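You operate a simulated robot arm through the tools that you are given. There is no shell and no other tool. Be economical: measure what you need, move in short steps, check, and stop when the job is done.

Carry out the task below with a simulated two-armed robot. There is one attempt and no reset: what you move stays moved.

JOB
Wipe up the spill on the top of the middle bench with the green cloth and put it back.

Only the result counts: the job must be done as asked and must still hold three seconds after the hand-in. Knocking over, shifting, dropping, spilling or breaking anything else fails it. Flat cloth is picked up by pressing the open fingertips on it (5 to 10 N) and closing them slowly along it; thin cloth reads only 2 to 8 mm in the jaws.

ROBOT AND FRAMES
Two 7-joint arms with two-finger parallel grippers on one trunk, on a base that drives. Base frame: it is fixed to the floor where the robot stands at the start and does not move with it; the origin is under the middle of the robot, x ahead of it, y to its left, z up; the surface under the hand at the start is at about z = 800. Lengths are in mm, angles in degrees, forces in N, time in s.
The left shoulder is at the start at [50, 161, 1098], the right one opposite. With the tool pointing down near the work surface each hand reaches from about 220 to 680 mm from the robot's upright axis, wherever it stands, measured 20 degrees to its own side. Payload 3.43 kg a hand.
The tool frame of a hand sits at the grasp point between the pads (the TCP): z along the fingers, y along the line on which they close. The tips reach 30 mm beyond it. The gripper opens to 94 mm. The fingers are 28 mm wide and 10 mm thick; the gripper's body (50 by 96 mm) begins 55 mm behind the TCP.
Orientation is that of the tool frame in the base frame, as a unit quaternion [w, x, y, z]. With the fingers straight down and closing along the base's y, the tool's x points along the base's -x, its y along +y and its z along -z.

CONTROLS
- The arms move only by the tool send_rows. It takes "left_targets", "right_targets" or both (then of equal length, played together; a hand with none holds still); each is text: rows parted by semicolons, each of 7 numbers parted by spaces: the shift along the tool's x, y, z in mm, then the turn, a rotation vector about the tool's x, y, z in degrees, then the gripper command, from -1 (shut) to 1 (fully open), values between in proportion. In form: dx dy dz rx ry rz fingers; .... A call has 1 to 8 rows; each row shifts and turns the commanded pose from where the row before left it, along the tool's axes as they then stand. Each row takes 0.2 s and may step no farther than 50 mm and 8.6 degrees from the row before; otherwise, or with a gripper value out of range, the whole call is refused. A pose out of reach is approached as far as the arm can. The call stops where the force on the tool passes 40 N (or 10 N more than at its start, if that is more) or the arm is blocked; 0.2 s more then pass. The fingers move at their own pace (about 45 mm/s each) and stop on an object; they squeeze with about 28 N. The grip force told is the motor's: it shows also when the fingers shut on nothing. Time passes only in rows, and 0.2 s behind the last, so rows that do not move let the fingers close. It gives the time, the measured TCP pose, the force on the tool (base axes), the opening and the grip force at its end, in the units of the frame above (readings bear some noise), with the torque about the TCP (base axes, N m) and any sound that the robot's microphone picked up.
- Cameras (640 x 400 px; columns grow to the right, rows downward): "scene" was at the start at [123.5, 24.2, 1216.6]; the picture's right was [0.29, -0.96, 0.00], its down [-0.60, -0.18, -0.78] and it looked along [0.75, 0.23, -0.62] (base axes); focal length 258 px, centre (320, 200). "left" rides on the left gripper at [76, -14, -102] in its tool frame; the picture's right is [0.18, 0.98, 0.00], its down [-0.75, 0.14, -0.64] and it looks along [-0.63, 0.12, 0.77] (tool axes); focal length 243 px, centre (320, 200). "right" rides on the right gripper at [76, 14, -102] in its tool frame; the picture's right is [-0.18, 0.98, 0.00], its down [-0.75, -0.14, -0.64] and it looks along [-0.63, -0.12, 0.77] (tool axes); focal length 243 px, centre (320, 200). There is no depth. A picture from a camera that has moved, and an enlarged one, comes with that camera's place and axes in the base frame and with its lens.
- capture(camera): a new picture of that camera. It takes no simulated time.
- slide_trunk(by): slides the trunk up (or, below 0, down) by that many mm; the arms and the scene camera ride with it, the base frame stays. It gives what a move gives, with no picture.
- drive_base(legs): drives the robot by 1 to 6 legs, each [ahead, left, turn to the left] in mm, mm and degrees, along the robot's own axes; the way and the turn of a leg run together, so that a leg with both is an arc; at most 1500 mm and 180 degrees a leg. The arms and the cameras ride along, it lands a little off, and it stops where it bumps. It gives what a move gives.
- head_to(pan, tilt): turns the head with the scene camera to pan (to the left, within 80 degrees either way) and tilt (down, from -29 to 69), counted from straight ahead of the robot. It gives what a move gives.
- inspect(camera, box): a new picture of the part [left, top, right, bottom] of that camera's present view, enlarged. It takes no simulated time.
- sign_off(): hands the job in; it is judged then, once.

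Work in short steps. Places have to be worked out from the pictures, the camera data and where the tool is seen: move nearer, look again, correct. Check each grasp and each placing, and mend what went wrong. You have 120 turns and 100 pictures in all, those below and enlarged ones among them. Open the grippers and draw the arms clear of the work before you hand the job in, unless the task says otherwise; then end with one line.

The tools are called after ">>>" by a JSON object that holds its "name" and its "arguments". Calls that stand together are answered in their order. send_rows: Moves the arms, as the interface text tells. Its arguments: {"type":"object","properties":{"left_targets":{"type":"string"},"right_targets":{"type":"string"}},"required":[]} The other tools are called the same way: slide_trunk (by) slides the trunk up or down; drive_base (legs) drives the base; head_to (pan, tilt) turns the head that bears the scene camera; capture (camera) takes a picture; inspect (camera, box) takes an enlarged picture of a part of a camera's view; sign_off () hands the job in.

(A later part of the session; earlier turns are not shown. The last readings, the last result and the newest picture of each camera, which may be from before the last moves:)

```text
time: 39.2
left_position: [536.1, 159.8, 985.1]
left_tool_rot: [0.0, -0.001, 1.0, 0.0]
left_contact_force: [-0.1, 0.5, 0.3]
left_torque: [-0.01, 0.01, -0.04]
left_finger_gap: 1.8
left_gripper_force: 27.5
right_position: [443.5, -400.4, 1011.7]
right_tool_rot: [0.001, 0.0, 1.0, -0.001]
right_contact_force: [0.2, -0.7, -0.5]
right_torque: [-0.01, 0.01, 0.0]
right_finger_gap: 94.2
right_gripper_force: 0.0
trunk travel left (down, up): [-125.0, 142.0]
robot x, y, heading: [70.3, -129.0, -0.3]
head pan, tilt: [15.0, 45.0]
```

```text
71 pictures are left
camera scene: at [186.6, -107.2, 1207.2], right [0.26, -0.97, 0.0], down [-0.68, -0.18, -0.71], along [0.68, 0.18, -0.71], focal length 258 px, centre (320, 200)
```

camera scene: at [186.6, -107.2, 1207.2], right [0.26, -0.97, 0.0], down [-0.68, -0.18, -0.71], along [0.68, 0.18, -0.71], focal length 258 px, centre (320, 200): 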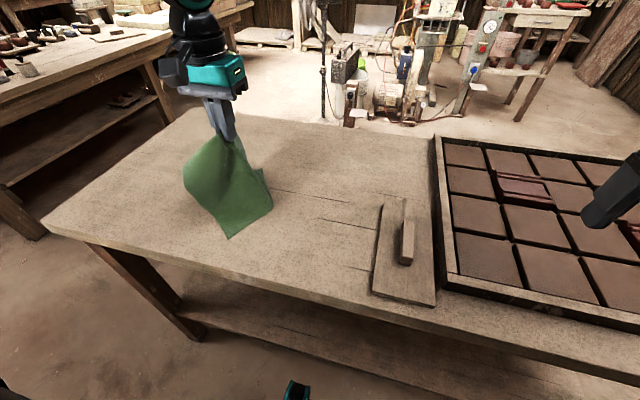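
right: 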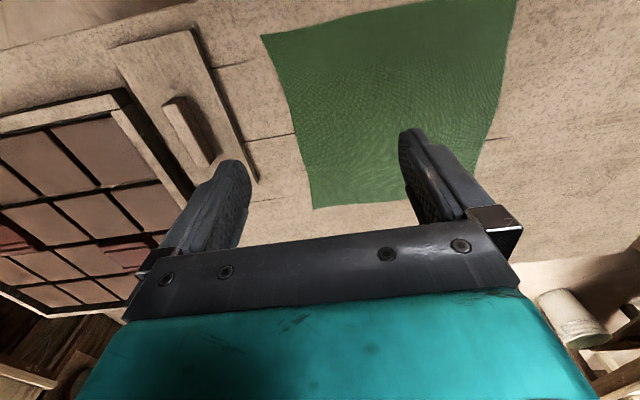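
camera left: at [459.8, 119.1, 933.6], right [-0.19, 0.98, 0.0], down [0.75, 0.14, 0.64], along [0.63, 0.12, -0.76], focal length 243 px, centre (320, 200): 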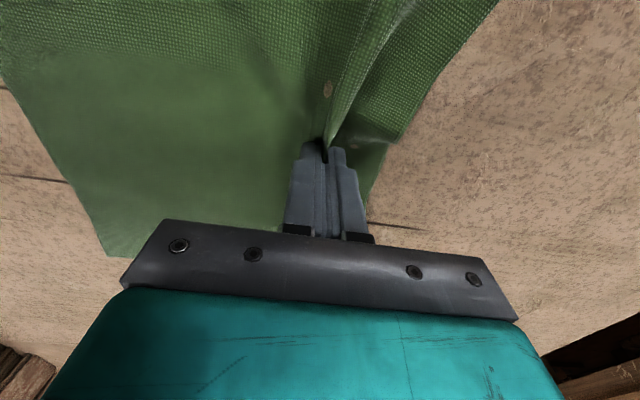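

The cloth is held and hangs free of the other things. I drive left by 290 mm to bring the spill within the left hand's reach.

>>> {"name": "drive_base", "arguments": {"legs": [[0, 290, 0]]}}

>>> {"name": "head_to", "arguments": {"pan": 20, "tilt": 40}}

>>> {"name": "capture", "arguments": {"camera": "scene"}}

```text
time: 42.4
left_position: [535.9, 449.0, 983.9]
left_tool_rot: [0.001, -0.001, 1.0, 0.001]
left_contact_force: [-0.6, -0.3, -0.8]
left_torque: [-0.03, 0.0, 0.04]
left_finger_gap: 2.1
left_gripper_force: 28.0
right_position: [443.6, -110.8, 1013.5]
right_tool_rot: [0.0, 0.0, 1.0, 0.0]
right_contact_force: [0.4, 0.1, -0.6]
right_torque: [-0.01, -0.02, 0.01]
right_finger_gap: 94.2
right_gripper_force: 0.0
trunk travel left (down, up): [-125.0, 142.0]
robot x, y, heading: [62.8, 162.0, 0.1]
head pan, tilt: [15.0, 45.0]
```

```text
time: 43.0
left_position: [535.2, 449.1, 985.0]
left_tool_rot: [0.001, -0.001, 1.0, 0.0]
left_contact_force: [0.9, 0.2, -0.2]
left_torque: [0.02, 0.03, 0.02]
left_finger_gap: 2.0
left_gripper_force: 28.2
right_position: [443.9, -110.9, 1012.5]
right_tool_rot: [0.0, 0.0, 1.0, 0.0]
right_contact_force: [-0.2, -0.3, 0.2]
right_torque: [-0.03, 0.02, -0.01]
right_finger_gap: 93.8
right_gripper_force: 0.1
trunk travel left (down, up): [-125.0, 142.0]
robot x, y, heading: [65.9, 163.0, 0.2]
head pan, tilt: [20.0, 40.0]
```

```text
70 pictures are left
camera scene: at [187.7, 190.5, 1214.5], right [0.34, -0.94, 0.0], down [-0.6, -0.22, -0.77], along [0.72, 0.26, -0.64], focal length 258 px, centre (320, 200)
```

scene: 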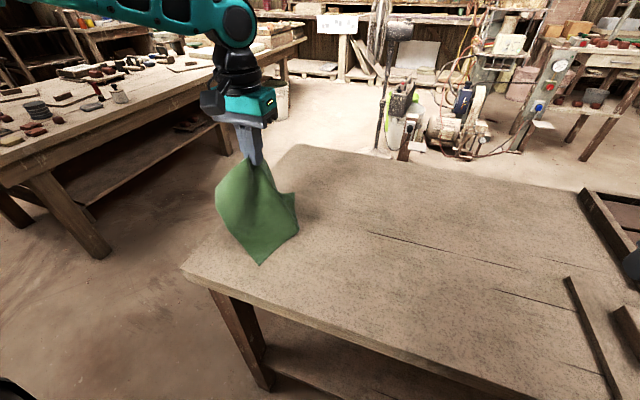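

The cloth hangs over the left part of the bench. I move it above the spill at (696, 387).

>>> {"name": "send_rows", "arguments": {"left_targets": "-40 -15 0 0 0 0 -1; -40 -15 0 0 0 0 -1; -40 -16 0 0 0 0 -1; -41 -16 0 0 0 0 -1; 0 0 20 0 0 0 -1; 0 0 30 0 0 0 -1; 0 0 0 0 0 0 -1"}}

>>> {"name": "capture", "arguments": {"camera": "scene"}}

>>> {"name": "capture", "arguments": {"camera": "left"}}

```text
time: 44.6
left_position: [621.3, 416.8, 934.8]
left_tool_rot: [0.003, -0.001, 1.0, -0.001]
left_contact_force: [-0.4, 0.0, -0.3]
left_torque: [-0.02, 0.0, 0.03]
left_finger_gap: 1.9
left_gripper_force: 27.9
left hand out of reach, approached as far as the arm can: row 3, 4, 6
right_position: [444.4, -112.1, 1012.4]
right_tool_rot: [0.0, -0.001, 1.0, 0.0]
right_contact_force: [-0.3, -0.5, -0.1]
right_torque: [0.0, 0.04, 0.02]
right_finger_gap: 94.0
right_gripper_force: 0.0
trunk travel left (down, up): [-125.0, 142.0]
robot x, y, heading: [67.0, 163.4, 0.0]
head pan, tilt: [20.0, 40.0]
```

```text
69 pictures are left
camera scene: at [187.7, 190.6, 1214.5], right [0.34, -0.94, 0.0], down [-0.6, -0.22, -0.77], along [0.72, 0.26, -0.64], focal length 258 px, centre (320, 200)
```

scene: 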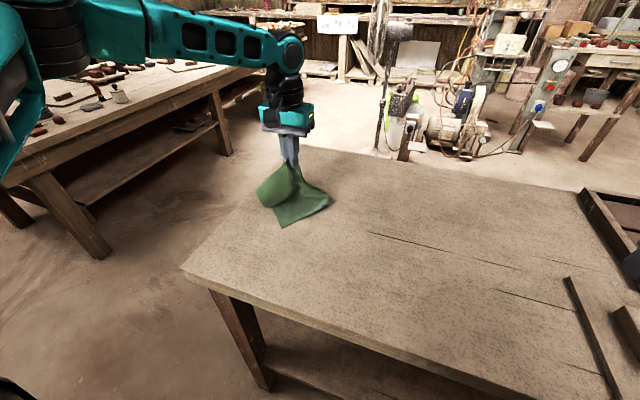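

```text
68 pictures are left
camera left: at [545.8, 403.4, 1037.5], right [-0.19, 0.98, 0.0], down [0.75, 0.14, 0.64], along [0.63, 0.12, -0.76], focal length 243 px, centre (320, 200)
```

left: 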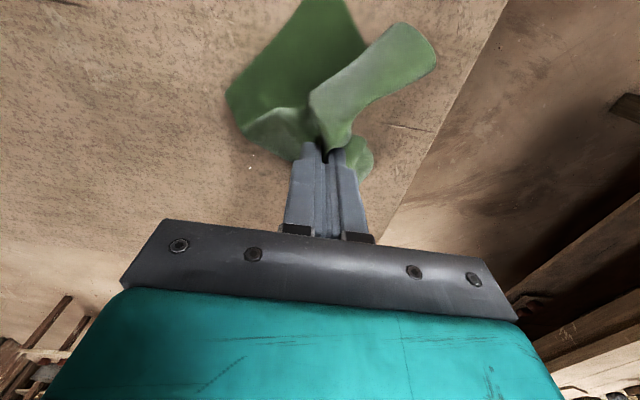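

The arm stopped at (621, 417), 75 mm short in x. Reach is best low down, so I lower the hand to about z 850 and push forward again.

>>> {"name": "send_rows", "arguments": {"left_targets": "0 0 30 0 0 0 -1; 0 0 30 0 0 0 -1; 0 0 25 0 0 0 -1; -30 0 0 0 0 0 -1; -30 0 0 0 0 0 -1; 0 0 0 0 0 0 -1"}}

```text
time: 46.0
left_position: [616.2, 446.9, 885.0]
left_tool_rot: [0.002, -0.001, 1.0, -0.001]
left_contact_force: [0.1, 0.3, -0.7]
left_torque: [-0.04, 0.02, 0.0]
left_finger_gap: 2.0
left_gripper_force: 27.4
left hand out of reach, approached as far as the arm can: row 1, 2, 3, 4, 5
right_position: [443.4, -110.2, 1012.7]
right_tool_rot: [0.0, 0.0, 1.0, 0.0]
right_contact_force: [0.5, 0.7, -0.2]
right_torque: [-0.02, 0.0, 0.02]
right_finger_gap: 94.0
right_gripper_force: 0.0
trunk travel left (down, up): [-125.0, 142.0]
robot x, y, heading: [67.2, 161.8, 0.4]
head pan, tilt: [20.0, 40.0]
```

Lowering the hand makes it worse, so the limit eases when the hand is high relative to the shoulders. I lift the hand and slide the trunk down.

>>> {"name": "send_rows", "arguments": {"left_targets": "20 0 -40 0 0 0 -1; 0 0 -40 0 0 0 -1; 0 0 -40 0 0 0 -1; 0 0 0 0 0 0 -1"}}

>>> {"name": "slide_trunk", "arguments": {"by": -110}}

>>> {"name": "send_rows", "arguments": {"left_targets": "-30 -10 0 0 0 0 -1; -30 -10 0 0 0 0 -1; -30 -10 0 0 0 0 -1; 0 0 0 0 0 0 -1"}}

```text
time: 47.0
left_position: [597.8, 447.7, 1003.0]
left_tool_rot: [0.0, -0.002, 1.0, 0.0]
left_contact_force: [0.9, 0.2, -0.3]
left_torque: [0.02, 0.0, -0.01]
left_finger_gap: 2.1
left_gripper_force: 28.3
right_position: [443.2, -110.6, 1012.8]
right_tool_rot: [0.0, 0.0, 1.0, 0.0]
right_contact_force: [0.0, 0.2, 0.2]
right_torque: [-0.01, 0.0, 0.02]
right_finger_gap: 94.0
right_gripper_force: 0.1
trunk travel left (down, up): [-125.0, 142.0]
robot x, y, heading: [68.7, 161.9, 0.1]
head pan, tilt: [20.0, 40.0]
```

```text
time: 48.4
left_position: [597.2, 446.6, 894.0]
left_tool_rot: [0.001, -0.001, 1.0, 0.001]
left_contact_force: [-0.6, 0.5, 0.4]
left_torque: [-0.02, -0.02, 0.04]
left_finger_gap: 2.0
left_gripper_force: 28.0
right_position: [442.7, -110.7, 901.9]
right_tool_rot: [0.0, 0.001, 1.0, 0.0]
right_contact_force: [0.0, -0.3, 0.7]
right_torque: [0.03, 0.0, 0.02]
right_finger_gap: 94.0
right_gripper_force: 0.1
trunk travel left (down, up): [-15.0, 252.0]
robot x, y, heading: [68.4, 164.4, 0.1]
head pan, tilt: [20.0, 40.0]
```

```text
time: 49.4
left_position: [637.5, 434.8, 892.9]
left_tool_rot: [0.001, 0.0, 1.0, 0.0]
left_contact_force: [0.3, 0.3, -0.3]
left_torque: [0.02, 0.01, -0.01]
left_finger_gap: 1.7
left_gripper_force: 28.3
left hand out of reach, approached as far as the arm can: row 2, 3
right_position: [443.0, -110.9, 901.8]
right_tool_rot: [0.001, -0.001, 1.0, 0.0]
right_contact_force: [-0.2, -1.1, -0.6]
right_torque: [-0.02, -0.01, -0.01]
right_finger_gap: 93.8
right_gripper_force: 0.1
trunk travel left (down, up): [-15.0, 252.0]
robot x, y, heading: [66.4, 161.1, 0.1]
head pan, tilt: [20.0, 40.0]
```

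Better: (637, 435), still about 60 mm short. I test inward movement alone.

>>> {"name": "send_rows", "arguments": {"left_targets": "10 -25 0 0 0 0 -1; 0 -25 0 0 0 0 -1; 0 0 0 0 0 0 -1"}}

```text
time: 50.2
left_position: [615.9, 391.3, 894.3]
left_tool_rot: [0.0, -0.001, 1.0, -0.001]
left_contact_force: [0.1, -0.1, 0.4]
left_torque: [-0.02, 0.01, 0.0]
left_finger_gap: 2.0
left_gripper_force: 28.2
left hand out of reach, approached as far as the arm can: row 2
right_position: [443.8, -110.6, 901.6]
right_tool_rot: [0.0, 0.0, 1.0, -0.001]
right_contact_force: [-0.6, -0.6, -0.1]
right_torque: [-0.04, -0.04, 0.01]
right_finger_gap: 94.0
right_gripper_force: 0.1
trunk travel left (down, up): [-15.0, 252.0]
robot x, y, heading: [68.4, 160.0, 0.2]
head pan, tilt: [20.0, 40.0]
```

The boundary runs diagonally, so the arm cannot go far forward near the robot's middle with an upright tool. Tilting the fingers forward brings the wrist nearer the robot; I tilt by 24° and then push 60 mm ahead.

>>> {"name": "send_rows", "arguments": {"left_targets": "0 0 0 0 -8 0 -1; 0 0 0 0 -8 0 -1; 0 0 0 0 -8 0 -1; -27 0 12 0 0 0 -1; -27 0 12 0 0 0 -1; 0 0 0 0 0 0 -1"}}

```text
time: 51.6
left_position: [677.0, 391.7, 894.0]
left_tool_rot: [0.209, 0.0, 0.978, 0.0]
left_contact_force: [0.8, -0.8, -0.7]
left_torque: [0.01, 0.02, 0.01]
left_finger_gap: 2.0
left_gripper_force: 28.9
right_position: [443.4, -110.5, 903.0]
right_tool_rot: [0.001, 0.0, 1.0, 0.0]
right_contact_force: [-0.7, 0.0, 0.1]
right_torque: [0.01, 0.01, 0.01]
right_finger_gap: 93.8
right_gripper_force: 0.1
trunk travel left (down, up): [-15.0, 252.0]
robot x, y, heading: [65.3, 164.2, 0.4]
head pan, tilt: [20.0, 40.0]
```

The tilt works: the hand is at (677, 392), with the tips near x 689. I look at how the cloth lies before pressing down.

>>> {"name": "capture", "arguments": {"camera": "left"}}

>>> {"name": "capture", "arguments": {"camera": "scene"}}

```text
67 pictures are left
camera left: at [566.0, 377.7, 956.7], right [-0.17, 0.98, -0.08], down [0.43, 0.14, 0.89], along [0.89, 0.12, -0.44], focal length 243 px, centre (320, 200)
```

left: 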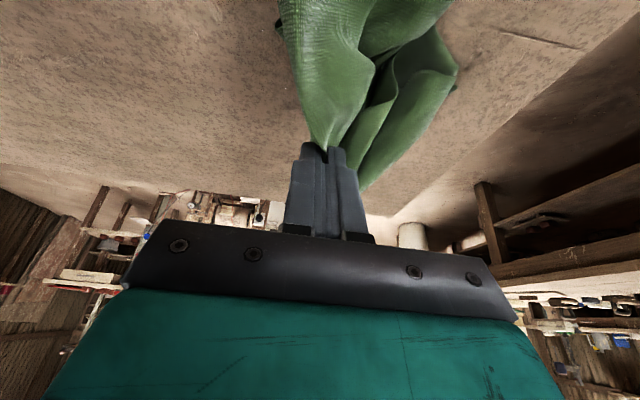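

```text
66 pictures are left
camera scene: at [187.7, 190.5, 1104.5], right [0.34, -0.94, 0.0], down [-0.6, -0.22, -0.77], along [0.72, 0.26, -0.64], focal length 258 px, centre (320, 200)
```

scene: 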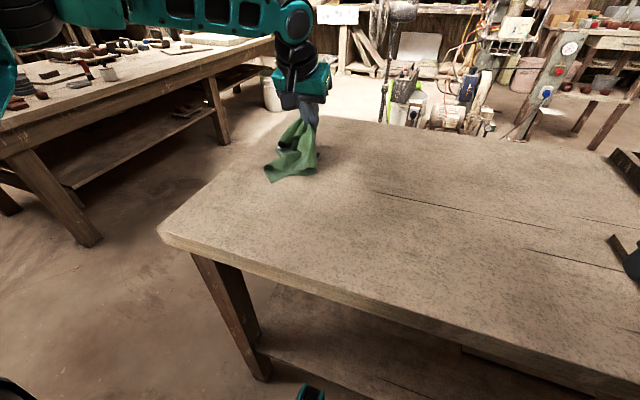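

The cloth hangs below and slightly towards the robot. I lower straight down onto the spill until it presses.

>>> {"name": "send_rows", "arguments": {"left_targets": "6 -4 14 0 0 0 -1; 6 0 14 0 0 0 -1; 6 0 14 0 0 0 -1; 4 0 9 0 0 0 -1; 0 0 0 0 0 0 -1"}}

```text
time: 52.8
left_position: [677.1, 385.9, 837.7]
left_tool_rot: [0.209, -0.002, 0.978, 0.001]
left_contact_force: [0.2, -0.5, 1.8]
left_torque: [0.03, -0.02, -0.03]
left_finger_gap: 1.9
left_gripper_force: 28.3
right_position: [443.8, -110.8, 902.2]
right_tool_rot: [0.0, 0.001, 1.0, 0.0]
right_contact_force: [-0.2, 0.1, 0.0]
right_torque: [-0.02, 0.02, 0.05]
right_finger_gap: 94.0
right_gripper_force: 0.0
trunk travel left (down, up): [-15.0, 252.0]
robot x, y, heading: [69.9, 162.2, -0.1]
head pan, tilt: [20.0, 40.0]
```

Light contact of about 2 N shows. I press a little more and begin strokes: +x, then back.

>>> {"name": "send_rows", "arguments": {"left_targets": "1 0 3 0 0 0 -1; 18 0 -8 0 0 0 -1; 0 0 0 0 0 0 -1"}}

>>> {"name": "capture", "arguments": {"camera": "left"}}

```text
time: 53.6
left_position: [657.1, 388.6, 835.6]
left_tool_rot: [0.209, -0.001, 0.978, 0.001]
left_contact_force: [1.6, 0.7, 3.1]
left_torque: [0.01, -0.07, 0.01]
left_finger_gap: 1.9
left_gripper_force: 27.8
right_position: [442.8, -111.1, 902.6]
right_tool_rot: [0.0, 0.001, 1.0, 0.0]
right_contact_force: [0.1, -0.5, -0.2]
right_torque: [0.04, 0.0, 0.02]
right_finger_gap: 94.2
right_gripper_force: 0.0
trunk travel left (down, up): [-15.0, 252.0]
robot x, y, heading: [65.4, 157.1, -0.0]
head pan, tilt: [20.0, 40.0]
```

```text
65 pictures are left
camera left: at [546.1, 373.4, 899.2], right [-0.17, 0.98, -0.08], down [0.43, 0.14, 0.89], along [0.89, 0.12, -0.44], focal length 243 px, centre (320, 200)
```

left: 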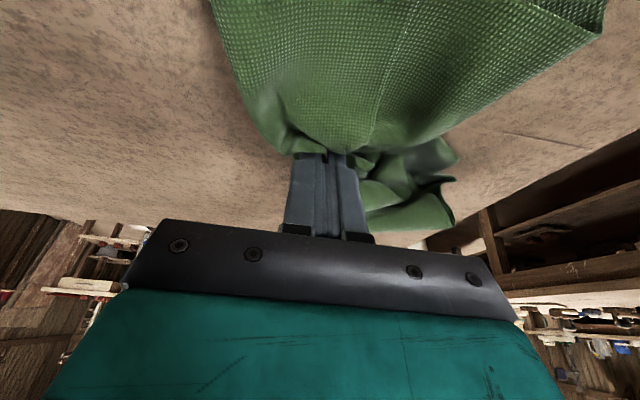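

The force is 3 N. I press slightly more and wipe in a raster: out to y 352, then strokes along x with 20 mm steps to the left.

>>> {"name": "send_rows", "arguments": {"left_targets": "1 -18 2 0 0 0 -1; 0 -18 0 0 0 0 -1; -23 0 10.2 0 0 0 -1; -23 0 10.2 0 0 0 -1; -23 0 10.2 0 0 0 -1; 0 18 0 0 0 0 -1; 23 0 -10.2 0 0 0 -1; 23 0 -10.2 0 0 0 -1"}}

>>> {"name": "send_rows", "arguments": {"left_targets": "23 0 -10.2 0 0 0 -1; 0 18 0 0 0 0 -1; -23 0 10.2 0 0 0 -1; -23 0 10.2 0 0 0 -1; -23 0 10.2 0 0 0 -1; 0 18 0 0 0 0 -1; 23 0 -10.2 0 0 0 -1; 23 0 -10.2 0 0 0 -1"}}

>>> {"name": "send_rows", "arguments": {"left_targets": "23 0 -10.2 0 0 0 -1; 0 18 0 0 0 0 -1; -23 0 10.2 0 0 0 -1; -23 0 10.2 0 0 0 -1; -23 0 10.2 0 0 0 -1; 0 18 0 0 0 0 -1; 23 0 -10.2 0 0 0 -1; 23 0 -10.2 0 0 0 -1"}}

>>> {"name": "capture", "arguments": {"camera": "left"}}

```text
time: 55.4
left_position: [632.5, 403.7, 845.9]
left_tool_rot: [0.208, -0.001, 0.978, -0.001]
left_contact_force: [-0.1, 0.4, 0.3]
left_torque: [0.02, 0.04, -0.03]
left_finger_gap: 2.0
left_gripper_force: 27.9
left hand out of reach, approached as far as the arm can: row 2, 3, 4, 5
right_position: [442.7, -111.2, 903.9]
right_tool_rot: [0.0, -0.001, 1.0, 0.0]
right_contact_force: [-0.3, 0.2, -0.2]
right_torque: [0.01, 0.0, -0.01]
right_finger_gap: 94.0
right_gripper_force: 0.0
trunk travel left (down, up): [-15.0, 252.0]
robot x, y, heading: [67.1, 159.0, 0.2]
head pan, tilt: [20.0, 40.0]
```

```text
time: 57.2
left_position: [631.6, 442.7, 848.2]
left_tool_rot: [0.209, -0.002, 0.978, 0.0]
left_contact_force: [0.2, -0.4, -0.3]
left_torque: [-0.01, -0.01, 0.01]
left_finger_gap: 2.1
left_gripper_force: 28.0
right_position: [443.8, -110.7, 902.7]
right_tool_rot: [0.0, 0.0, 1.0, 0.0]
right_contact_force: [0.4, -0.4, 0.8]
right_torque: [0.02, 0.04, 0.01]
right_finger_gap: 94.0
right_gripper_force: 0.0
trunk travel left (down, up): [-15.0, 252.0]
robot x, y, heading: [63.2, 161.9, 0.2]
head pan, tilt: [20.0, 40.0]
```

```text
time: 59.0
left_position: [630.3, 475.8, 848.7]
left_tool_rot: [0.208, -0.002, 0.978, 0.0]
left_contact_force: [0.4, -0.5, 0.0]
left_torque: [-0.01, 0.03, 0.02]
left_finger_gap: 2.1
left_gripper_force: 28.2
right_position: [443.7, -111.0, 902.0]
right_tool_rot: [0.0, 0.001, 1.0, -0.001]
right_contact_force: [-0.5, -0.2, -0.7]
right_torque: [0.05, 0.0, -0.05]
right_finger_gap: 94.1
right_gripper_force: 0.1
trunk travel left (down, up): [-15.0, 252.0]
robot x, y, heading: [66.4, 162.3, -0.1]
head pan, tilt: [20.0, 40.0]
```

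```text
64 pictures are left
camera left: at [520.7, 461.7, 910.8], right [-0.17, 0.98, -0.08], down [0.43, 0.14, 0.89], along [0.89, 0.12, -0.44], focal length 243 px, centre (320, 200)
```

left: 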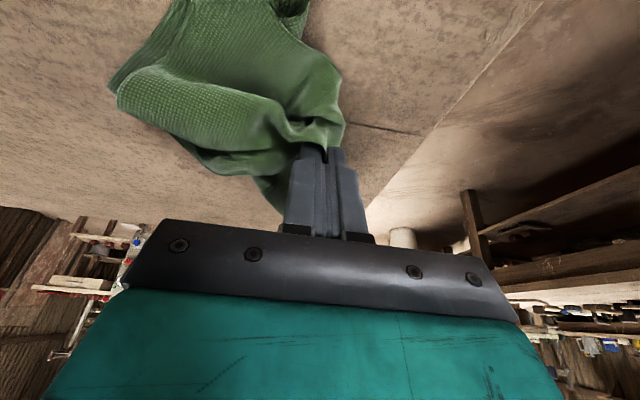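

The arm met its limit again, so the raster strayed and lifted off. I lift, tilt 16° more to 40° for more reach, and drive the last few mm towards the bench.

>>> {"name": "send_rows", "arguments": {"left_targets": "-12 -20 -28 0 0 0 -1; 0 -20 0 0 -8 0 -1; 0 -20 0 0 -8 0 -1; 0 0 0 0 0 0 -1"}}

>>> {"name": "drive_base", "arguments": {"legs": [[6, 0, 0]]}}

>>> {"name": "send_rows", "arguments": {"left_targets": "-23 -8 19 0 0 0 -1; -23 -8 19 0 0 0 -1; -15 -8 13 0 0 0 -1; 0 0 0 0 0 0 -1"}}

>>> {"name": "capture", "arguments": {"camera": "left"}}

```text
time: 60.0
left_position: [631.2, 415.0, 876.7]
left_tool_rot: [0.343, -0.001, 0.939, 0.0]
left_contact_force: [-0.6, -0.2, 1.5]
left_torque: [0.0, 0.0, 0.03]
left_finger_gap: 2.3
left_gripper_force: 27.8
right_position: [443.2, -111.5, 903.0]
right_tool_rot: [0.0, 0.0, 1.0, 0.0]
right_contact_force: [0.1, 0.6, 0.7]
right_torque: [-0.02, 0.03, -0.03]
right_finger_gap: 93.8
right_gripper_force: 0.0
trunk travel left (down, up): [-15.0, 252.0]
robot x, y, heading: [61.8, 161.9, 0.0]
head pan, tilt: [20.0, 40.0]
```

```text
time: 60.8
left_position: [636.8, 414.2, 877.2]
left_tool_rot: [0.343, -0.001, 0.939, 0.0]
left_contact_force: [-0.4, -1.5, -0.3]
left_torque: [0.03, 0.01, -0.01]
left_finger_gap: 2.1
left_gripper_force: 28.0
right_position: [449.1, -110.7, 901.5]
right_tool_rot: [0.0, 0.0, 1.0, 0.001]
right_contact_force: [0.6, 0.8, -0.1]
right_torque: [0.0, -0.03, 0.03]
right_finger_gap: 94.3
right_gripper_force: 0.1
trunk travel left (down, up): [-15.0, 252.0]
robot x, y, heading: [71.3, 162.2, -0.0]
head pan, tilt: [20.0, 40.0]
```

```text
time: 61.8
left_position: [717.3, 391.4, 879.6]
left_tool_rot: [0.343, -0.001, 0.939, 0.001]
left_contact_force: [-0.4, -0.7, 0.2]
left_torque: [0.01, 0.03, 0.04]
left_finger_gap: 1.8
left_gripper_force: 27.6
right_position: [449.8, -110.2, 903.0]
right_tool_rot: [-0.001, 0.0, 1.0, 0.0]
right_contact_force: [-0.3, 0.0, 0.5]
right_torque: [-0.02, 0.02, 0.04]
right_finger_gap: 94.2
right_gripper_force: 0.1
trunk travel left (down, up): [-15.0, 252.0]
robot x, y, heading: [71.7, 163.9, 0.2]
head pan, tilt: [20.0, 40.0]
```

```text
63 pictures are left
camera left: at [594.1, 378.3, 909.1], right [-0.14, 0.98, -0.12], down [0.16, 0.14, 0.98], along [0.98, 0.12, -0.18], focal length 243 px, centre (320, 200)
```

left: 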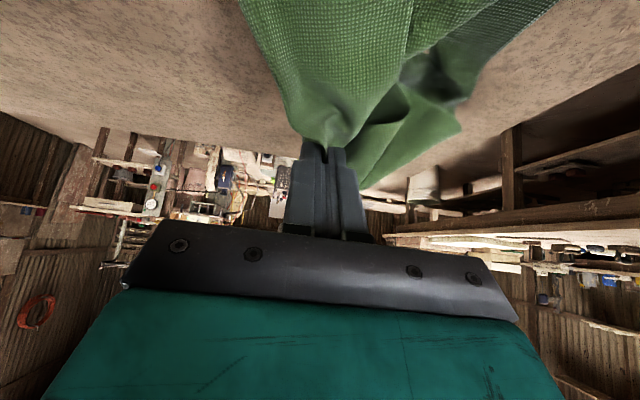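

Now there is reach to spare: hand at (717, 391), tips near x 736. I go to the near-right corner of the spill and lower to contact.

>>> {"name": "send_rows", "arguments": {"left_targets": "24 -18 -20 0 0 0 -1; 24 -18 -20 0 0 0 -1; 10 0 11 0 0 0 -1; 10 0 11 0 0 0 -1; 6 0 7 0 0 0 -1; 0 0 0 0 0 0 -1"}}

```text
time: 63.2
left_position: [654.2, 354.7, 837.6]
left_tool_rot: [0.344, 0.0, 0.939, 0.0]
left_contact_force: [-0.3, 0.2, 1.0]
left_torque: [0.0, -0.01, -0.01]
left_finger_gap: 2.2
left_gripper_force: 28.1
right_position: [449.2, -111.2, 903.4]
right_tool_rot: [0.001, 0.0, 1.0, 0.0]
right_contact_force: [-0.6, -0.3, 0.2]
right_torque: [0.01, -0.01, 0.03]
right_finger_gap: 94.1
right_gripper_force: 0.1
trunk travel left (down, up): [-15.0, 252.0]
robot x, y, heading: [73.1, 159.1, 0.2]
head pan, tilt: [20.0, 40.0]
```

The hand is in place and nearly in contact; I press down 5 mm and read the force.

>>> {"name": "send_rows", "arguments": {"left_targets": "2 0 2.3 0 0 0 -1; 1.3 0 1.6 0 0 0 -1; 0 0 0 0 0 0 -1"}}

```text
time: 64.0
left_position: [653.1, 355.7, 835.0]
left_tool_rot: [0.345, -0.001, 0.939, 0.0]
left_contact_force: [1.1, 1.1, 9.7]
left_torque: [0.04, -0.1, -0.03]
left_finger_gap: 1.7
left_gripper_force: 27.5
right_position: [449.5, -111.0, 901.8]
right_tool_rot: [0.0, 0.0, 1.0, 0.0]
right_contact_force: [0.7, -0.4, -0.2]
right_torque: [-0.02, 0.05, 0.01]
right_finger_gap: 94.0
right_gripper_force: 0.0
trunk travel left (down, up): [-15.0, 252.0]
robot x, y, heading: [74.2, 160.7, 0.2]
head pan, tilt: [20.0, 40.0]
```

About 10 N of pressure, good. I wipe +x by 80 mm, step 15 mm in y, and come back.

>>> {"name": "send_rows", "arguments": {"left_targets": "-15.3 0 12.9 0 0 0 -1; -15.3 0 12.9 0 0 0 -1; -15.3 0 12.9 0 0 0 -1; -15.3 0 12.9 0 0 0 -1; 0 15 0 0 0 0 -1; 15.3 0 -12.9 0 0 0 -1; 15.3 0 -12.9 0 0 0 -1; 15.3 0 -12.9 0 0 0 -1"}}

>>> {"name": "capture", "arguments": {"camera": "left"}}

```text
time: 65.8
left_position: [652.1, 388.1, 841.8]
left_tool_rot: [0.343, -0.001, 0.939, 0.001]
left_contact_force: [-0.2, 0.0, 0.7]
left_torque: [0.0, -0.01, 0.03]
left_finger_gap: 2.0
left_gripper_force: 28.0
left hand out of reach, approached as far as the arm can: row 3, 4
right_position: [449.5, -111.0, 902.3]
right_tool_rot: [0.001, 0.001, 1.0, 0.0]
right_contact_force: [-0.3, 0.0, 0.6]
right_torque: [0.0, 0.02, 0.02]
right_finger_gap: 94.2
right_gripper_force: 0.2
trunk travel left (down, up): [-15.0, 252.0]
robot x, y, heading: [72.8, 160.2, -0.0]
head pan, tilt: [20.0, 40.0]
```

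```text
62 pictures are left
camera left: at [528.0, 372.6, 871.4], right [-0.14, 0.98, -0.12], down [0.16, 0.14, 0.98], along [0.98, 0.12, -0.18], focal length 243 px, centre (320, 200)
```

left: 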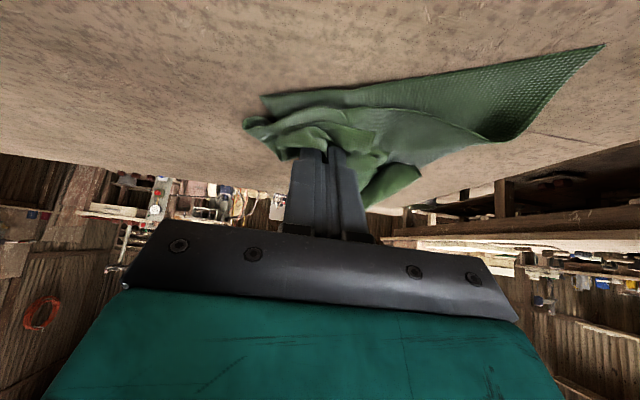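

The limit cut the stroke at about x 694. Since targets further to the robot's left reach further forward, I lift and drive the base right by 110 mm, then return to the spill.

>>> {"name": "send_rows", "arguments": {"left_targets": "-20 0 -23 0 0 0 -1; -20 0 -23 0 0 0 -1; 0 0 0 0 0 0 -1"}}

>>> {"name": "drive_base", "arguments": {"legs": [[0, -110, 0]]}}

>>> {"name": "send_rows", "arguments": {"left_targets": "-15 25 13 0 0 0 -1; -15 25 13 0 0 0 -1; -15 20 13 0 0 0 -1; 0 0 0 0 0 0 -1"}}

>>> {"name": "capture", "arguments": {"camera": "scene"}}

```text
time: 66.6
left_position: [653.3, 387.2, 904.6]
left_tool_rot: [0.342, -0.001, 0.94, 0.0]
left_contact_force: [-0.3, 0.2, 0.0]
left_torque: [0.0, -0.01, -0.03]
left_finger_gap: 2.2
left_gripper_force: 28.1
right_position: [449.6, -109.9, 902.0]
right_tool_rot: [0.001, 0.0, 1.0, 0.001]
right_contact_force: [-0.1, 0.4, 0.3]
right_torque: [0.03, -0.03, 0.0]
right_finger_gap: 94.1
right_gripper_force: 0.1
trunk travel left (down, up): [-15.0, 252.0]
robot x, y, heading: [73.4, 163.3, 0.2]
head pan, tilt: [20.0, 40.0]
```

```text
time: 68.2
left_position: [652.8, 277.5, 903.8]
left_tool_rot: [0.343, 0.0, 0.939, 0.001]
left_contact_force: [0.2, 0.0, -0.1]
left_torque: [0.05, 0.02, -0.01]
left_finger_gap: 1.9
left_gripper_force: 28.3
right_position: [449.4, -218.8, 902.6]
right_tool_rot: [0.0, 0.0, 1.0, 0.0]
right_contact_force: [-0.2, -0.9, -0.5]
right_torque: [0.0, -0.01, -0.01]
right_finger_gap: 93.8
right_gripper_force: 0.1
trunk travel left (down, up): [-15.0, 252.0]
robot x, y, heading: [68.7, 53.1, -0.1]
head pan, tilt: [20.0, 40.0]
```

```text
time: 69.2
left_position: [713.8, 347.0, 902.9]
left_tool_rot: [0.342, -0.001, 0.94, 0.001]
left_contact_force: [0.7, 0.7, -0.2]
left_torque: [0.01, -0.01, 0.03]
left_finger_gap: 2.2
left_gripper_force: 27.8
right_position: [449.5, -219.3, 901.9]
right_tool_rot: [0.0, 0.0, 1.0, 0.0]
right_contact_force: [-0.4, 1.4, 0.5]
right_torque: [0.01, -0.02, 0.02]
right_finger_gap: 94.0
right_gripper_force: 0.0
trunk travel left (down, up): [-15.0, 252.0]
robot x, y, heading: [69.5, 55.5, 0.0]
head pan, tilt: [20.0, 40.0]
```

```text
61 pictures are left
camera scene: at [193.9, 82.4, 1104.5], right [0.34, -0.94, 0.0], down [-0.6, -0.22, -0.77], along [0.72, 0.26, -0.64], focal length 258 px, centre (320, 200)
```

scene: 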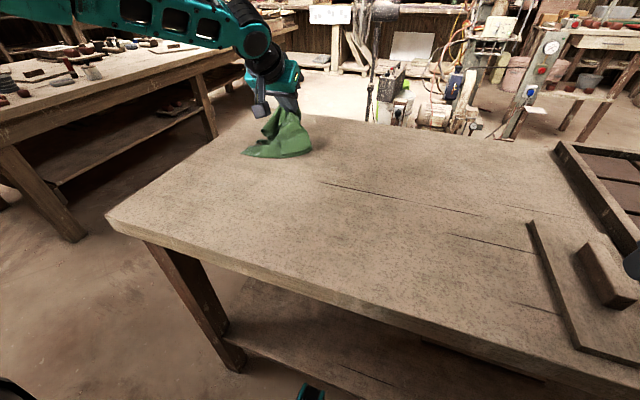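

Reach is better here: (714, 347) already, with the hand free. I lower at the far-right side of the spill to contact, checking the reach down there.

>>> {"name": "send_rows", "arguments": {"left_targets": "13 3 15.3 0 0 0 -1; 13 3 15.3 0 0 0 -1; 13 0 15.3 0 0 0 -1; 4 0 5 0 0 0 -1; 0 0 0 0 0 0 -1"}}

```text
time: 70.4
left_position: [712.9, 353.6, 836.1]
left_tool_rot: [0.343, -0.001, 0.939, 0.0]
left_contact_force: [-0.5, 0.0, 3.7]
left_torque: [0.01, -0.02, -0.02]
left_finger_gap: 2.1
left_gripper_force: 27.9
right_position: [448.6, -219.3, 903.5]
right_tool_rot: [0.0, 0.0, 1.0, 0.0]
right_contact_force: [-0.1, 0.0, 0.1]
right_torque: [0.04, 0.02, 0.0]
right_finger_gap: 93.9
right_gripper_force: 0.1
trunk travel left (down, up): [-15.0, 252.0]
robot x, y, heading: [74.5, 54.2, -0.2]
head pan, tilt: [20.0, 40.0]
```

No limit here, and 3.7 N of contact. I press 2 mm more and wipe the raster: x between about 735 and 655, stepping left 15 mm each time.

>>> {"name": "send_rows", "arguments": {"left_targets": "1.3 0 1.6 0 0 0 -1; -15.3 0 12.9 0 0 0 -1; 15.3 0 -12.9 0 0 0 -1; 15.3 0 -12.9 0 0 0 -1; 15.3 0 -12.9 0 0 0 -1; 15.3 0 -12.9 0 0 0 -1; 0 15 0 0 0 0 -1; 0 0 0 0 0 0 -1"}}

>>> {"name": "send_rows", "arguments": {"left_targets": "-15.3 0 12.9 0 0 0 -1; -15.3 0 12.9 0 0 0 -1; -15.3 0 12.9 0 0 0 -1; -15.3 0 12.9 0 0 0 -1; 0 15 0 0 0 0 -1; 15.3 0 -12.9 0 0 0 -1; 15.3 0 -12.9 0 0 0 -1; 15.3 0 -12.9 0 0 0 -1"}}

>>> {"name": "send_rows", "arguments": {"left_targets": "15.3 0 -12.9 0 0 0 -1; 0 15 0 0 0 0 -1; -15.3 0 12.9 0 0 0 -1; -15.3 0 12.9 0 0 0 -1; -15.3 0 12.9 0 0 0 -1; -15.3 0 12.9 0 0 0 -1; 0 15 0 0 0 0 -1; 0 0 0 0 0 0 -1"}}

>>> {"name": "send_rows", "arguments": {"left_targets": "15.3 0 -12.9 0 0 0 -1; 15.3 0 -12.9 0 0 0 -1; 15.3 0 -12.9 0 0 0 -1; 15.3 0 -12.9 0 0 0 -1; 0 15 0 0 0 0 -1; -15.3 0 12.9 0 0 0 -1; -15.3 0 12.9 0 0 0 -1; -15.3 0 12.9 0 0 0 -1"}}

>>> {"name": "capture", "arguments": {"camera": "scene"}}

```text
time: 72.2
left_position: [652.3, 368.2, 835.5]
left_tool_rot: [0.343, -0.001, 0.939, 0.001]
left_contact_force: [0.3, -0.7, 2.9]
left_torque: [0.01, 0.03, -0.01]
left_finger_gap: 1.8
left_gripper_force: 27.8
right_position: [449.1, -218.8, 902.1]
right_tool_rot: [0.0, 0.0, 1.0, 0.0]
right_contact_force: [-0.3, 0.3, -0.2]
right_torque: [0.0, 0.0, -0.01]
right_finger_gap: 93.7
right_gripper_force: 0.0
trunk travel left (down, up): [-15.0, 252.0]
robot x, y, heading: [73.8, 56.6, 0.0]
head pan, tilt: [20.0, 40.0]
```

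```text
time: 74.0
left_position: [672.9, 383.8, 834.3]
left_tool_rot: [0.343, 0.001, 0.939, 0.0]
left_contact_force: [1.5, 0.6, 4.0]
left_torque: [0.01, -0.04, -0.01]
left_finger_gap: 1.9
left_gripper_force: 28.3
right_position: [449.6, -220.1, 901.6]
right_tool_rot: [0.0, 0.0, 1.0, 0.0]
right_contact_force: [0.1, 0.1, -0.2]
right_torque: [0.01, 0.01, 0.02]
right_finger_gap: 94.0
right_gripper_force: 0.1
trunk travel left (down, up): [-15.0, 252.0]
robot x, y, heading: [69.3, 53.2, -0.2]
head pan, tilt: [20.0, 40.0]
```

```text
time: 75.8
left_position: [732.7, 414.9, 835.1]
left_tool_rot: [0.341, -0.001, 0.94, 0.0]
left_contact_force: [-0.2, -0.3, 0.3]
left_torque: [-0.04, 0.03, 0.03]
left_finger_gap: 2.5
left_gripper_force: 27.8
right_position: [449.6, -218.9, 902.5]
right_tool_rot: [0.0, 0.0, 1.0, 0.001]
right_contact_force: [-1.0, 0.1, 0.1]
right_torque: [-0.03, 0.0, -0.03]
right_finger_gap: 94.3
right_gripper_force: 0.1
trunk travel left (down, up): [-15.0, 252.0]
robot x, y, heading: [77.7, 54.0, -0.3]
head pan, tilt: [20.0, 40.0]
```

```text
time: 77.6
left_position: [713.2, 428.4, 834.9]
left_tool_rot: [0.342, -0.001, 0.94, 0.0]
left_contact_force: [-1.0, 0.2, 1.2]
left_torque: [0.01, 0.02, 0.02]
left_finger_gap: 2.0
left_gripper_force: 27.8
right_position: [449.6, -219.0, 902.5]
right_tool_rot: [0.001, 0.0, 1.0, 0.0]
right_contact_force: [-1.3, -0.1, 0.4]
right_torque: [0.0, -0.03, -0.01]
right_finger_gap: 94.0
right_gripper_force: 0.2
trunk travel left (down, up): [-15.0, 252.0]
robot x, y, heading: [76.0, 53.6, 0.0]
head pan, tilt: [20.0, 40.0]
```

```text
60 pictures are left
camera scene: at [193.8, 82.3, 1104.5], right [0.34, -0.94, 0.0], down [-0.6, -0.22, -0.77], along [0.72, 0.26, -0.64], focal length 258 px, centre (320, 200)
```

scene: 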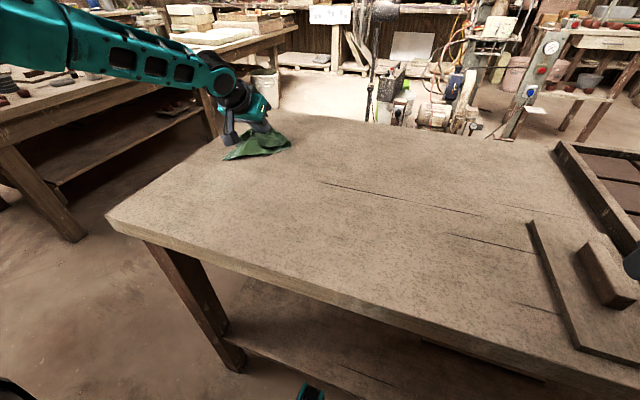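

The raster is done. I lift the cloth and move it aside to the left to see whether the spill is gone.

>>> {"name": "send_rows", "arguments": {"left_targets": "-20 0 -23 0 0 0 -1; -20 25 -23 0 0 0 -1; -20 35 -23 0 0 0 -1; -20 35 -23 0 0 0 -1; 0 0 0 0 0 0 -1"}}

>>> {"name": "inspect", "arguments": {"camera": "scene", "box": [193, 96, 353, 196]}}

>>> {"name": "capture", "arguments": {"camera": "left"}}

```text
time: 78.8
left_position: [713.8, 526.0, 956.5]
left_tool_rot: [0.342, -0.001, 0.94, 0.001]
left_contact_force: [-0.9, 0.6, -0.6]
left_torque: [0.0, 0.03, 0.01]
left_finger_gap: 1.9
left_gripper_force: 28.2
right_position: [448.8, -219.5, 902.8]
right_tool_rot: [0.0, 0.0, 1.0, 0.0]
right_contact_force: [-0.3, 0.2, -0.3]
right_torque: [0.0, 0.0, 0.0]
right_finger_gap: 94.3
right_gripper_force: 0.0
trunk travel left (down, up): [-15.0, 252.0]
robot x, y, heading: [73.5, 53.4, -0.2]
head pan, tilt: [20.0, 40.0]
```

```text
4.00 times, centred on (273, 146) of scene
camera zoom: at [193.8, 82.4, 1104.5], right [0.34, -0.94, 0.0], down [-0.6, -0.22, -0.77], along [0.72, 0.26, -0.64], focal length 1034 px, centre (508, 416)
```

zoom: 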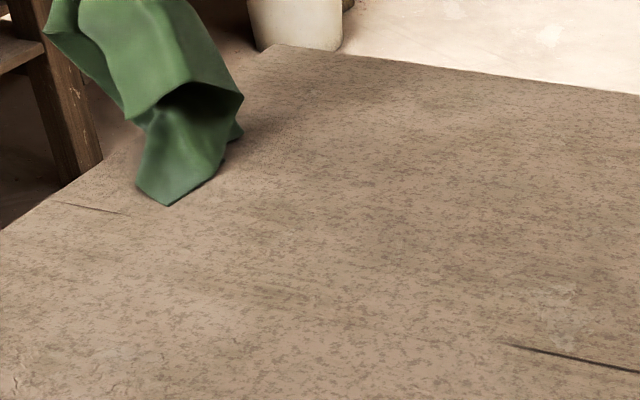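

```text
58 pictures are left
camera left: at [590.5, 512.3, 986.3], right [-0.14, 0.98, -0.12], down [0.16, 0.14, 0.98], along [0.98, 0.12, -0.18], focal length 243 px, centre (320, 200)
```

left: 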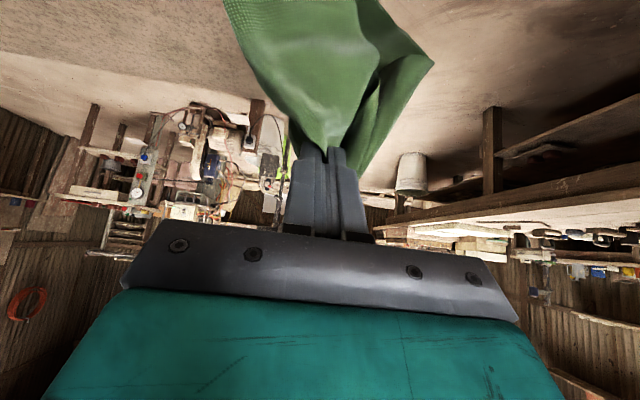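

From here the spill's place looks clean. To be sure, I untilt the tool and look from above at the angle where the film glinted before.

>>> {"name": "send_rows", "arguments": {"left_targets": "0 0 0 0 8 0 -1; 0 0 0 0 8 0 -1; 0 0 0 0 8 0 -1; 0 0 0 0 8 0 -1; 0 0 0 0 8 0 -1; 35 -10 -20 0 0 0 -1; 35 -10 -20 0 0 0 -1; 0 0 0 0 0 0 -1"}}

>>> {"name": "capture", "arguments": {"camera": "left"}}

```text
time: 80.6
left_position: [609.4, 495.8, 974.7]
left_tool_rot: [0.109, -0.001, 0.994, 0.001]
left_contact_force: [-0.3, -0.1, 0.1]
left_torque: [0.01, -0.03, 0.0]
left_finger_gap: 2.0
left_gripper_force: 28.4
left hand out of reach, approached as far as the arm can: row 3, 4, 5
right_position: [449.1, -219.3, 901.8]
right_tool_rot: [0.0, 0.001, 1.0, -0.001]
right_contact_force: [-0.3, -0.6, -0.4]
right_torque: [0.0, -0.02, 0.02]
right_finger_gap: 94.1
right_gripper_force: 0.1
trunk travel left (down, up): [-15.0, 252.0]
robot x, y, heading: [73.9, 49.7, -0.0]
head pan, tilt: [20.0, 40.0]
```

```text
57 pictures are left
camera left: at [514.2, 481.9, 1059.0], right [-0.18, 0.98, -0.04], down [0.6, 0.14, 0.79], along [0.78, 0.12, -0.61], focal length 243 px, centre (320, 200)
```

left: 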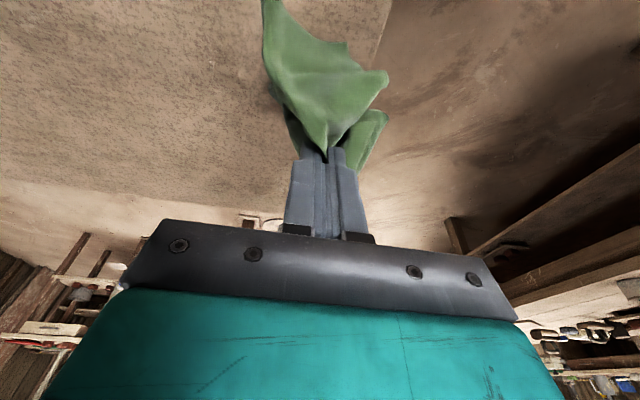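

The spill's place should be near pixel (222, 108); I enlarge there.

>>> {"name": "inspect", "arguments": {"camera": "left", "box": [142, 58, 302, 158]}}

>>> {"name": "inspect", "arguments": {"camera": "scene", "box": [193, 96, 353, 196]}}

```text
4.00 times, centred on (222, 108) of left
camera zoom: at [514.2, 481.9, 1059.0], right [-0.18, 0.98, -0.04], down [0.6, 0.14, 0.79], along [0.78, 0.12, -0.61], focal length 970 px, centre (712, 568)
```

zoom: 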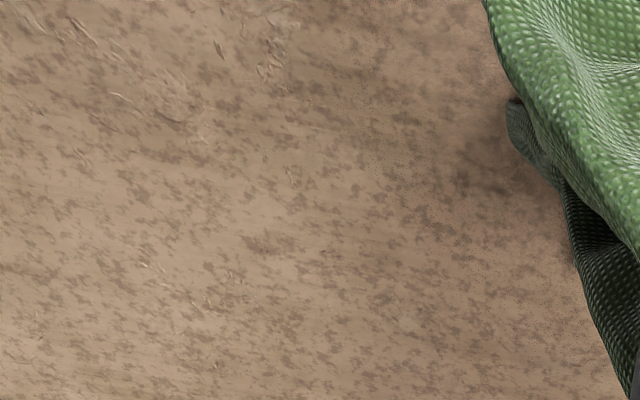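

```text
4.00 times, centred on (273, 146) of scene
camera zoom: at [193.8, 82.4, 1104.5], right [0.34, -0.94, 0.0], down [-0.6, -0.22, -0.77], along [0.72, 0.26, -0.64], focal length 1034 px, centre (508, 416)
```

zoom: 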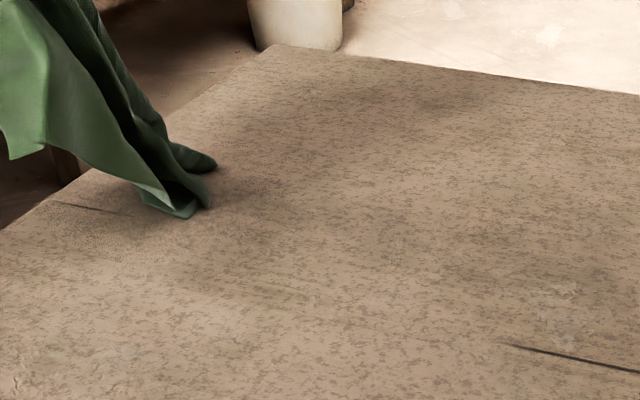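

The remaining dots near the cloth look like its shadow. I drive right by 180 mm with the cloth, towards its place, and check the spill's place again without the shadow.

>>> {"name": "drive_base", "arguments": {"legs": [[0, -180, 0]]}}

>>> {"name": "head_to", "arguments": {"pan": 35, "tilt": 35}}

>>> {"name": "capture", "arguments": {"camera": "scene"}}

```text
time: 82.8
left_position: [609.7, 313.8, 975.1]
left_tool_rot: [0.109, 0.0, 0.994, 0.001]
left_contact_force: [0.4, -0.1, 0.1]
left_torque: [0.0, -0.02, 0.03]
left_finger_gap: 2.1
left_gripper_force: 27.5
right_position: [448.6, -402.4, 903.2]
right_tool_rot: [0.0, 0.002, 1.0, 0.0]
right_contact_force: [-0.7, 0.7, 0.1]
right_torque: [-0.01, 0.02, 0.01]
right_finger_gap: 94.1
right_gripper_force: 0.0
trunk travel left (down, up): [-15.0, 252.0]
robot x, y, heading: [71.2, -129.3, 0.0]
head pan, tilt: [20.0, 40.0]
```

```text
time: 83.6
left_position: [610.4, 314.2, 975.1]
left_tool_rot: [0.107, 0.0, 0.994, 0.001]
left_contact_force: [-0.3, -0.1, -0.4]
left_torque: [-0.03, 0.03, 0.05]
left_finger_gap: 1.9
left_gripper_force: 28.3
right_position: [448.8, -402.3, 902.4]
right_tool_rot: [0.0, 0.003, 1.0, 0.0]
right_contact_force: [0.4, -0.8, 0.4]
right_torque: [-0.01, 0.02, 0.0]
right_finger_gap: 94.1
right_gripper_force: 0.0
trunk travel left (down, up): [-15.0, 252.0]
robot x, y, heading: [70.7, -125.6, -0.0]
head pan, tilt: [35.0, 35.0]
```

```text
54 pictures are left
camera scene: at [186.1, -77.7, 1112.1], right [0.57, -0.82, 0.0], down [-0.47, -0.33, -0.82], along [0.67, 0.47, -0.57], focal length 258 px, centre (320, 200)
```

scene: 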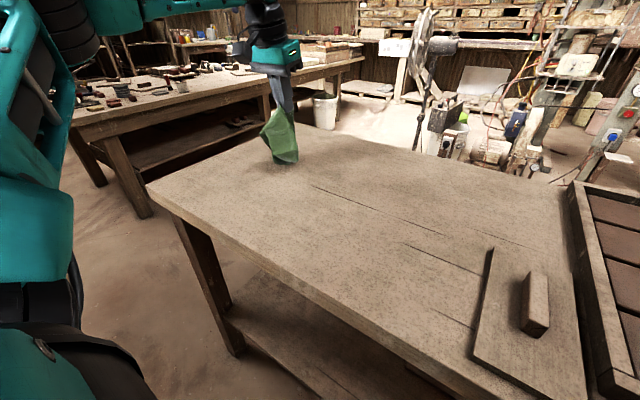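

The cloth hides the place from here. I bring the hand back over the cloth's own place, untilting fully and rising, and then look again.

>>> {"name": "send_rows", "arguments": {"left_targets": "17 -30 -10 0 8 0 -1; 17 -40 -10 0 4.5 0 -1; 17 -40 -10 0 0 0 -1; 17 -40 0 0 0 0 -1; 0 0 0 0 0 0 -1"}}

>>> {"name": "capture", "arguments": {"camera": "scene"}}

>>> {"name": "inspect", "arguments": {"camera": "scene", "box": [190, 100, 430, 250]}}

```text
time: 84.8
left_position: [542.2, 165.1, 999.5]
left_tool_rot: [-0.001, 0.0, 1.0, 0.0]
left_contact_force: [-0.5, -0.5, 0.1]
left_torque: [0.02, -0.01, 0.03]
left_finger_gap: 2.1
left_gripper_force: 28.0
right_position: [450.1, -401.0, 901.0]
right_tool_rot: [0.0, 0.002, 1.0, 0.0]
right_contact_force: [-0.5, -0.1, 0.1]
right_torque: [-0.01, 0.01, -0.01]
right_finger_gap: 94.2
right_gripper_force: 0.1
trunk travel left (down, up): [-15.0, 252.0]
robot x, y, heading: [72.8, -124.4, 0.3]
head pan, tilt: [35.0, 35.0]
```

```text
53 pictures are left
camera scene: at [186.1, -77.7, 1112.1], right [0.57, -0.82, 0.0], down [-0.47, -0.33, -0.82], along [0.67, 0.47, -0.57], focal length 258 px, centre (320, 200)
```

scene: 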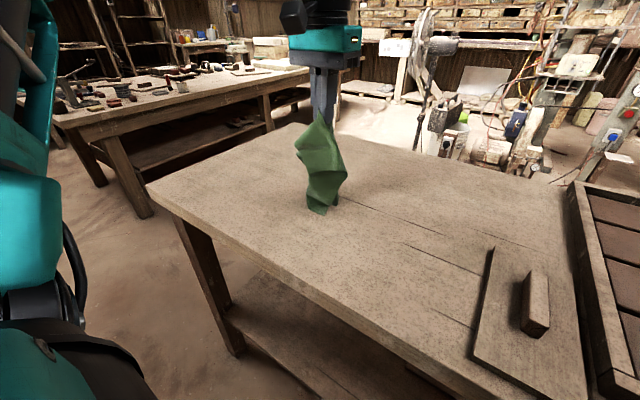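

```text
2.67 times, centred on (310, 175) of scene
camera zoom: at [186.1, -77.7, 1112.1], right [0.57, -0.82, 0.0], down [-0.47, -0.33, -0.82], along [0.67, 0.47, -0.57], focal length 689 px, centre (347, 267)
```

zoom: 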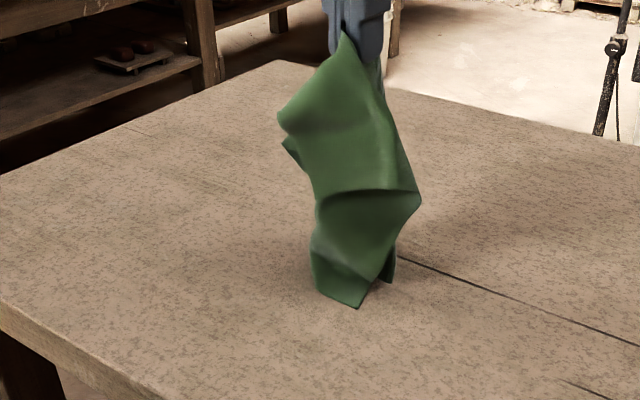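

The spill's place, at about (263, 139) in this enlargement, looks clean. To lay the cloth flat I will touch its free end down at the right side and then lay it out to the left; I raise the right hand over the tray and drive right 200 mm first.

>>> {"name": "send_rows", "arguments": {"right_targets": "0 0 -40 0 0 0 1; 0 0 -40 0 0 0 1; 0 0 0 0 0 0 1", "left_targets": "0 0 -30 0 0 0 -1; 0 0 -30 0 0 0 -1; 0 0 0 0 0 0 -1"}}

>>> {"name": "drive_base", "arguments": {"legs": [[0, -205, 0]]}}

>>> {"name": "capture", "arguments": {"camera": "scene"}}

>>> {"name": "capture", "arguments": {"camera": "left"}}

```text
time: 85.6
left_position: [542.0, 166.5, 1059.1]
left_tool_rot: [0.0, 0.001, 1.0, -0.001]
left_contact_force: [0.6, -0.6, -0.3]
left_torque: [-0.01, -0.02, 0.0]
left_finger_gap: 1.9
left_gripper_force: 27.9
right_position: [448.6, -402.2, 982.4]
right_tool_rot: [0.0, 0.001, 1.0, -0.001]
right_contact_force: [-0.2, -0.3, -0.5]
right_torque: [-0.04, 0.03, 0.0]
right_finger_gap: 94.0
right_gripper_force: 0.1
trunk travel left (down, up): [-15.0, 252.0]
robot x, y, heading: [71.7, -126.7, -0.1]
head pan, tilt: [35.0, 35.0]
```

```text
time: 88.0
left_position: [541.3, -39.2, 1058.3]
left_tool_rot: [-0.002, 0.0, 1.0, 0.002]
left_contact_force: [0.5, 0.3, -0.4]
left_torque: [0.01, -0.03, 0.03]
left_finger_gap: 2.1
left_gripper_force: 27.4
right_position: [450.7, -608.6, 982.9]
right_tool_rot: [0.0, 0.001, 1.0, 0.0]
right_contact_force: [0.6, 0.3, -0.3]
right_torque: [-0.01, -0.01, -0.04]
right_finger_gap: 94.0
right_gripper_force: 0.0
trunk travel left (down, up): [-15.0, 252.0]
robot x, y, heading: [73.3, -333.1, -0.3]
head pan, tilt: [35.0, 35.0]
```

```text
51 pictures are left
camera scene: at [185.7, -283.2, 1112.1], right [0.57, -0.82, 0.0], down [-0.47, -0.33, -0.82], along [0.67, 0.47, -0.57], focal length 258 px, centre (320, 200)
```

scene: 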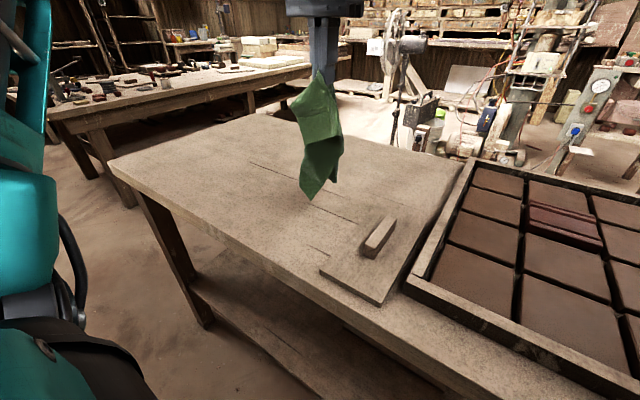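

```text
50 pictures are left
camera left: at [466.1, -53.9, 1161.6], right [-0.18, 0.98, 0.0], down [0.76, 0.14, 0.64], along [0.63, 0.12, -0.77], focal length 243 px, centre (320, 200)
```

left: 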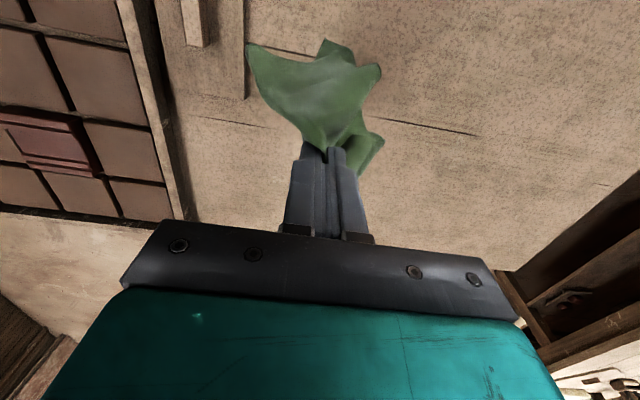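

The cloth hangs free above its place, clear of the float. I move 25 mm further right and lower until its free end rests on the bench.

>>> {"name": "send_rows", "arguments": {"left_targets": "0 -13 10 0 0 0 -1; 0 -12 20 0 0 0 -1; 0 0 20 0 0 0 -1; 0 0 20 0 0 0 -1; 0 0 20 0 0 0 -1; 0 0 0 0 0 0 -1"}}

>>> {"name": "capture", "arguments": {"camera": "scene"}}

```text
time: 89.4
left_position: [540.9, -63.9, 968.5]
left_tool_rot: [-0.001, -0.001, 1.0, 0.001]
left_contact_force: [0.3, -0.3, -0.1]
left_torque: [0.04, 0.02, 0.02]
left_finger_gap: 1.9
left_gripper_force: 27.9
right_position: [448.6, -607.1, 981.1]
right_tool_rot: [-0.001, 0.0, 1.0, 0.0]
right_contact_force: [0.4, 1.5, -0.1]
right_torque: [0.02, 0.01, 0.0]
right_finger_gap: 94.1
right_gripper_force: 0.1
trunk travel left (down, up): [-15.0, 252.0]
robot x, y, heading: [69.1, -337.4, 0.1]
head pan, tilt: [35.0, 35.0]
```

```text
49 pictures are left
camera scene: at [185.7, -283.1, 1112.1], right [0.57, -0.82, 0.0], down [-0.47, -0.33, -0.82], along [0.67, 0.47, -0.57], focal length 258 px, centre (320, 200)
```

scene: 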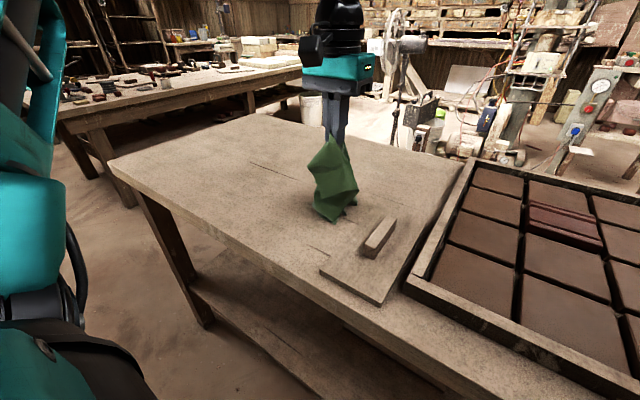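

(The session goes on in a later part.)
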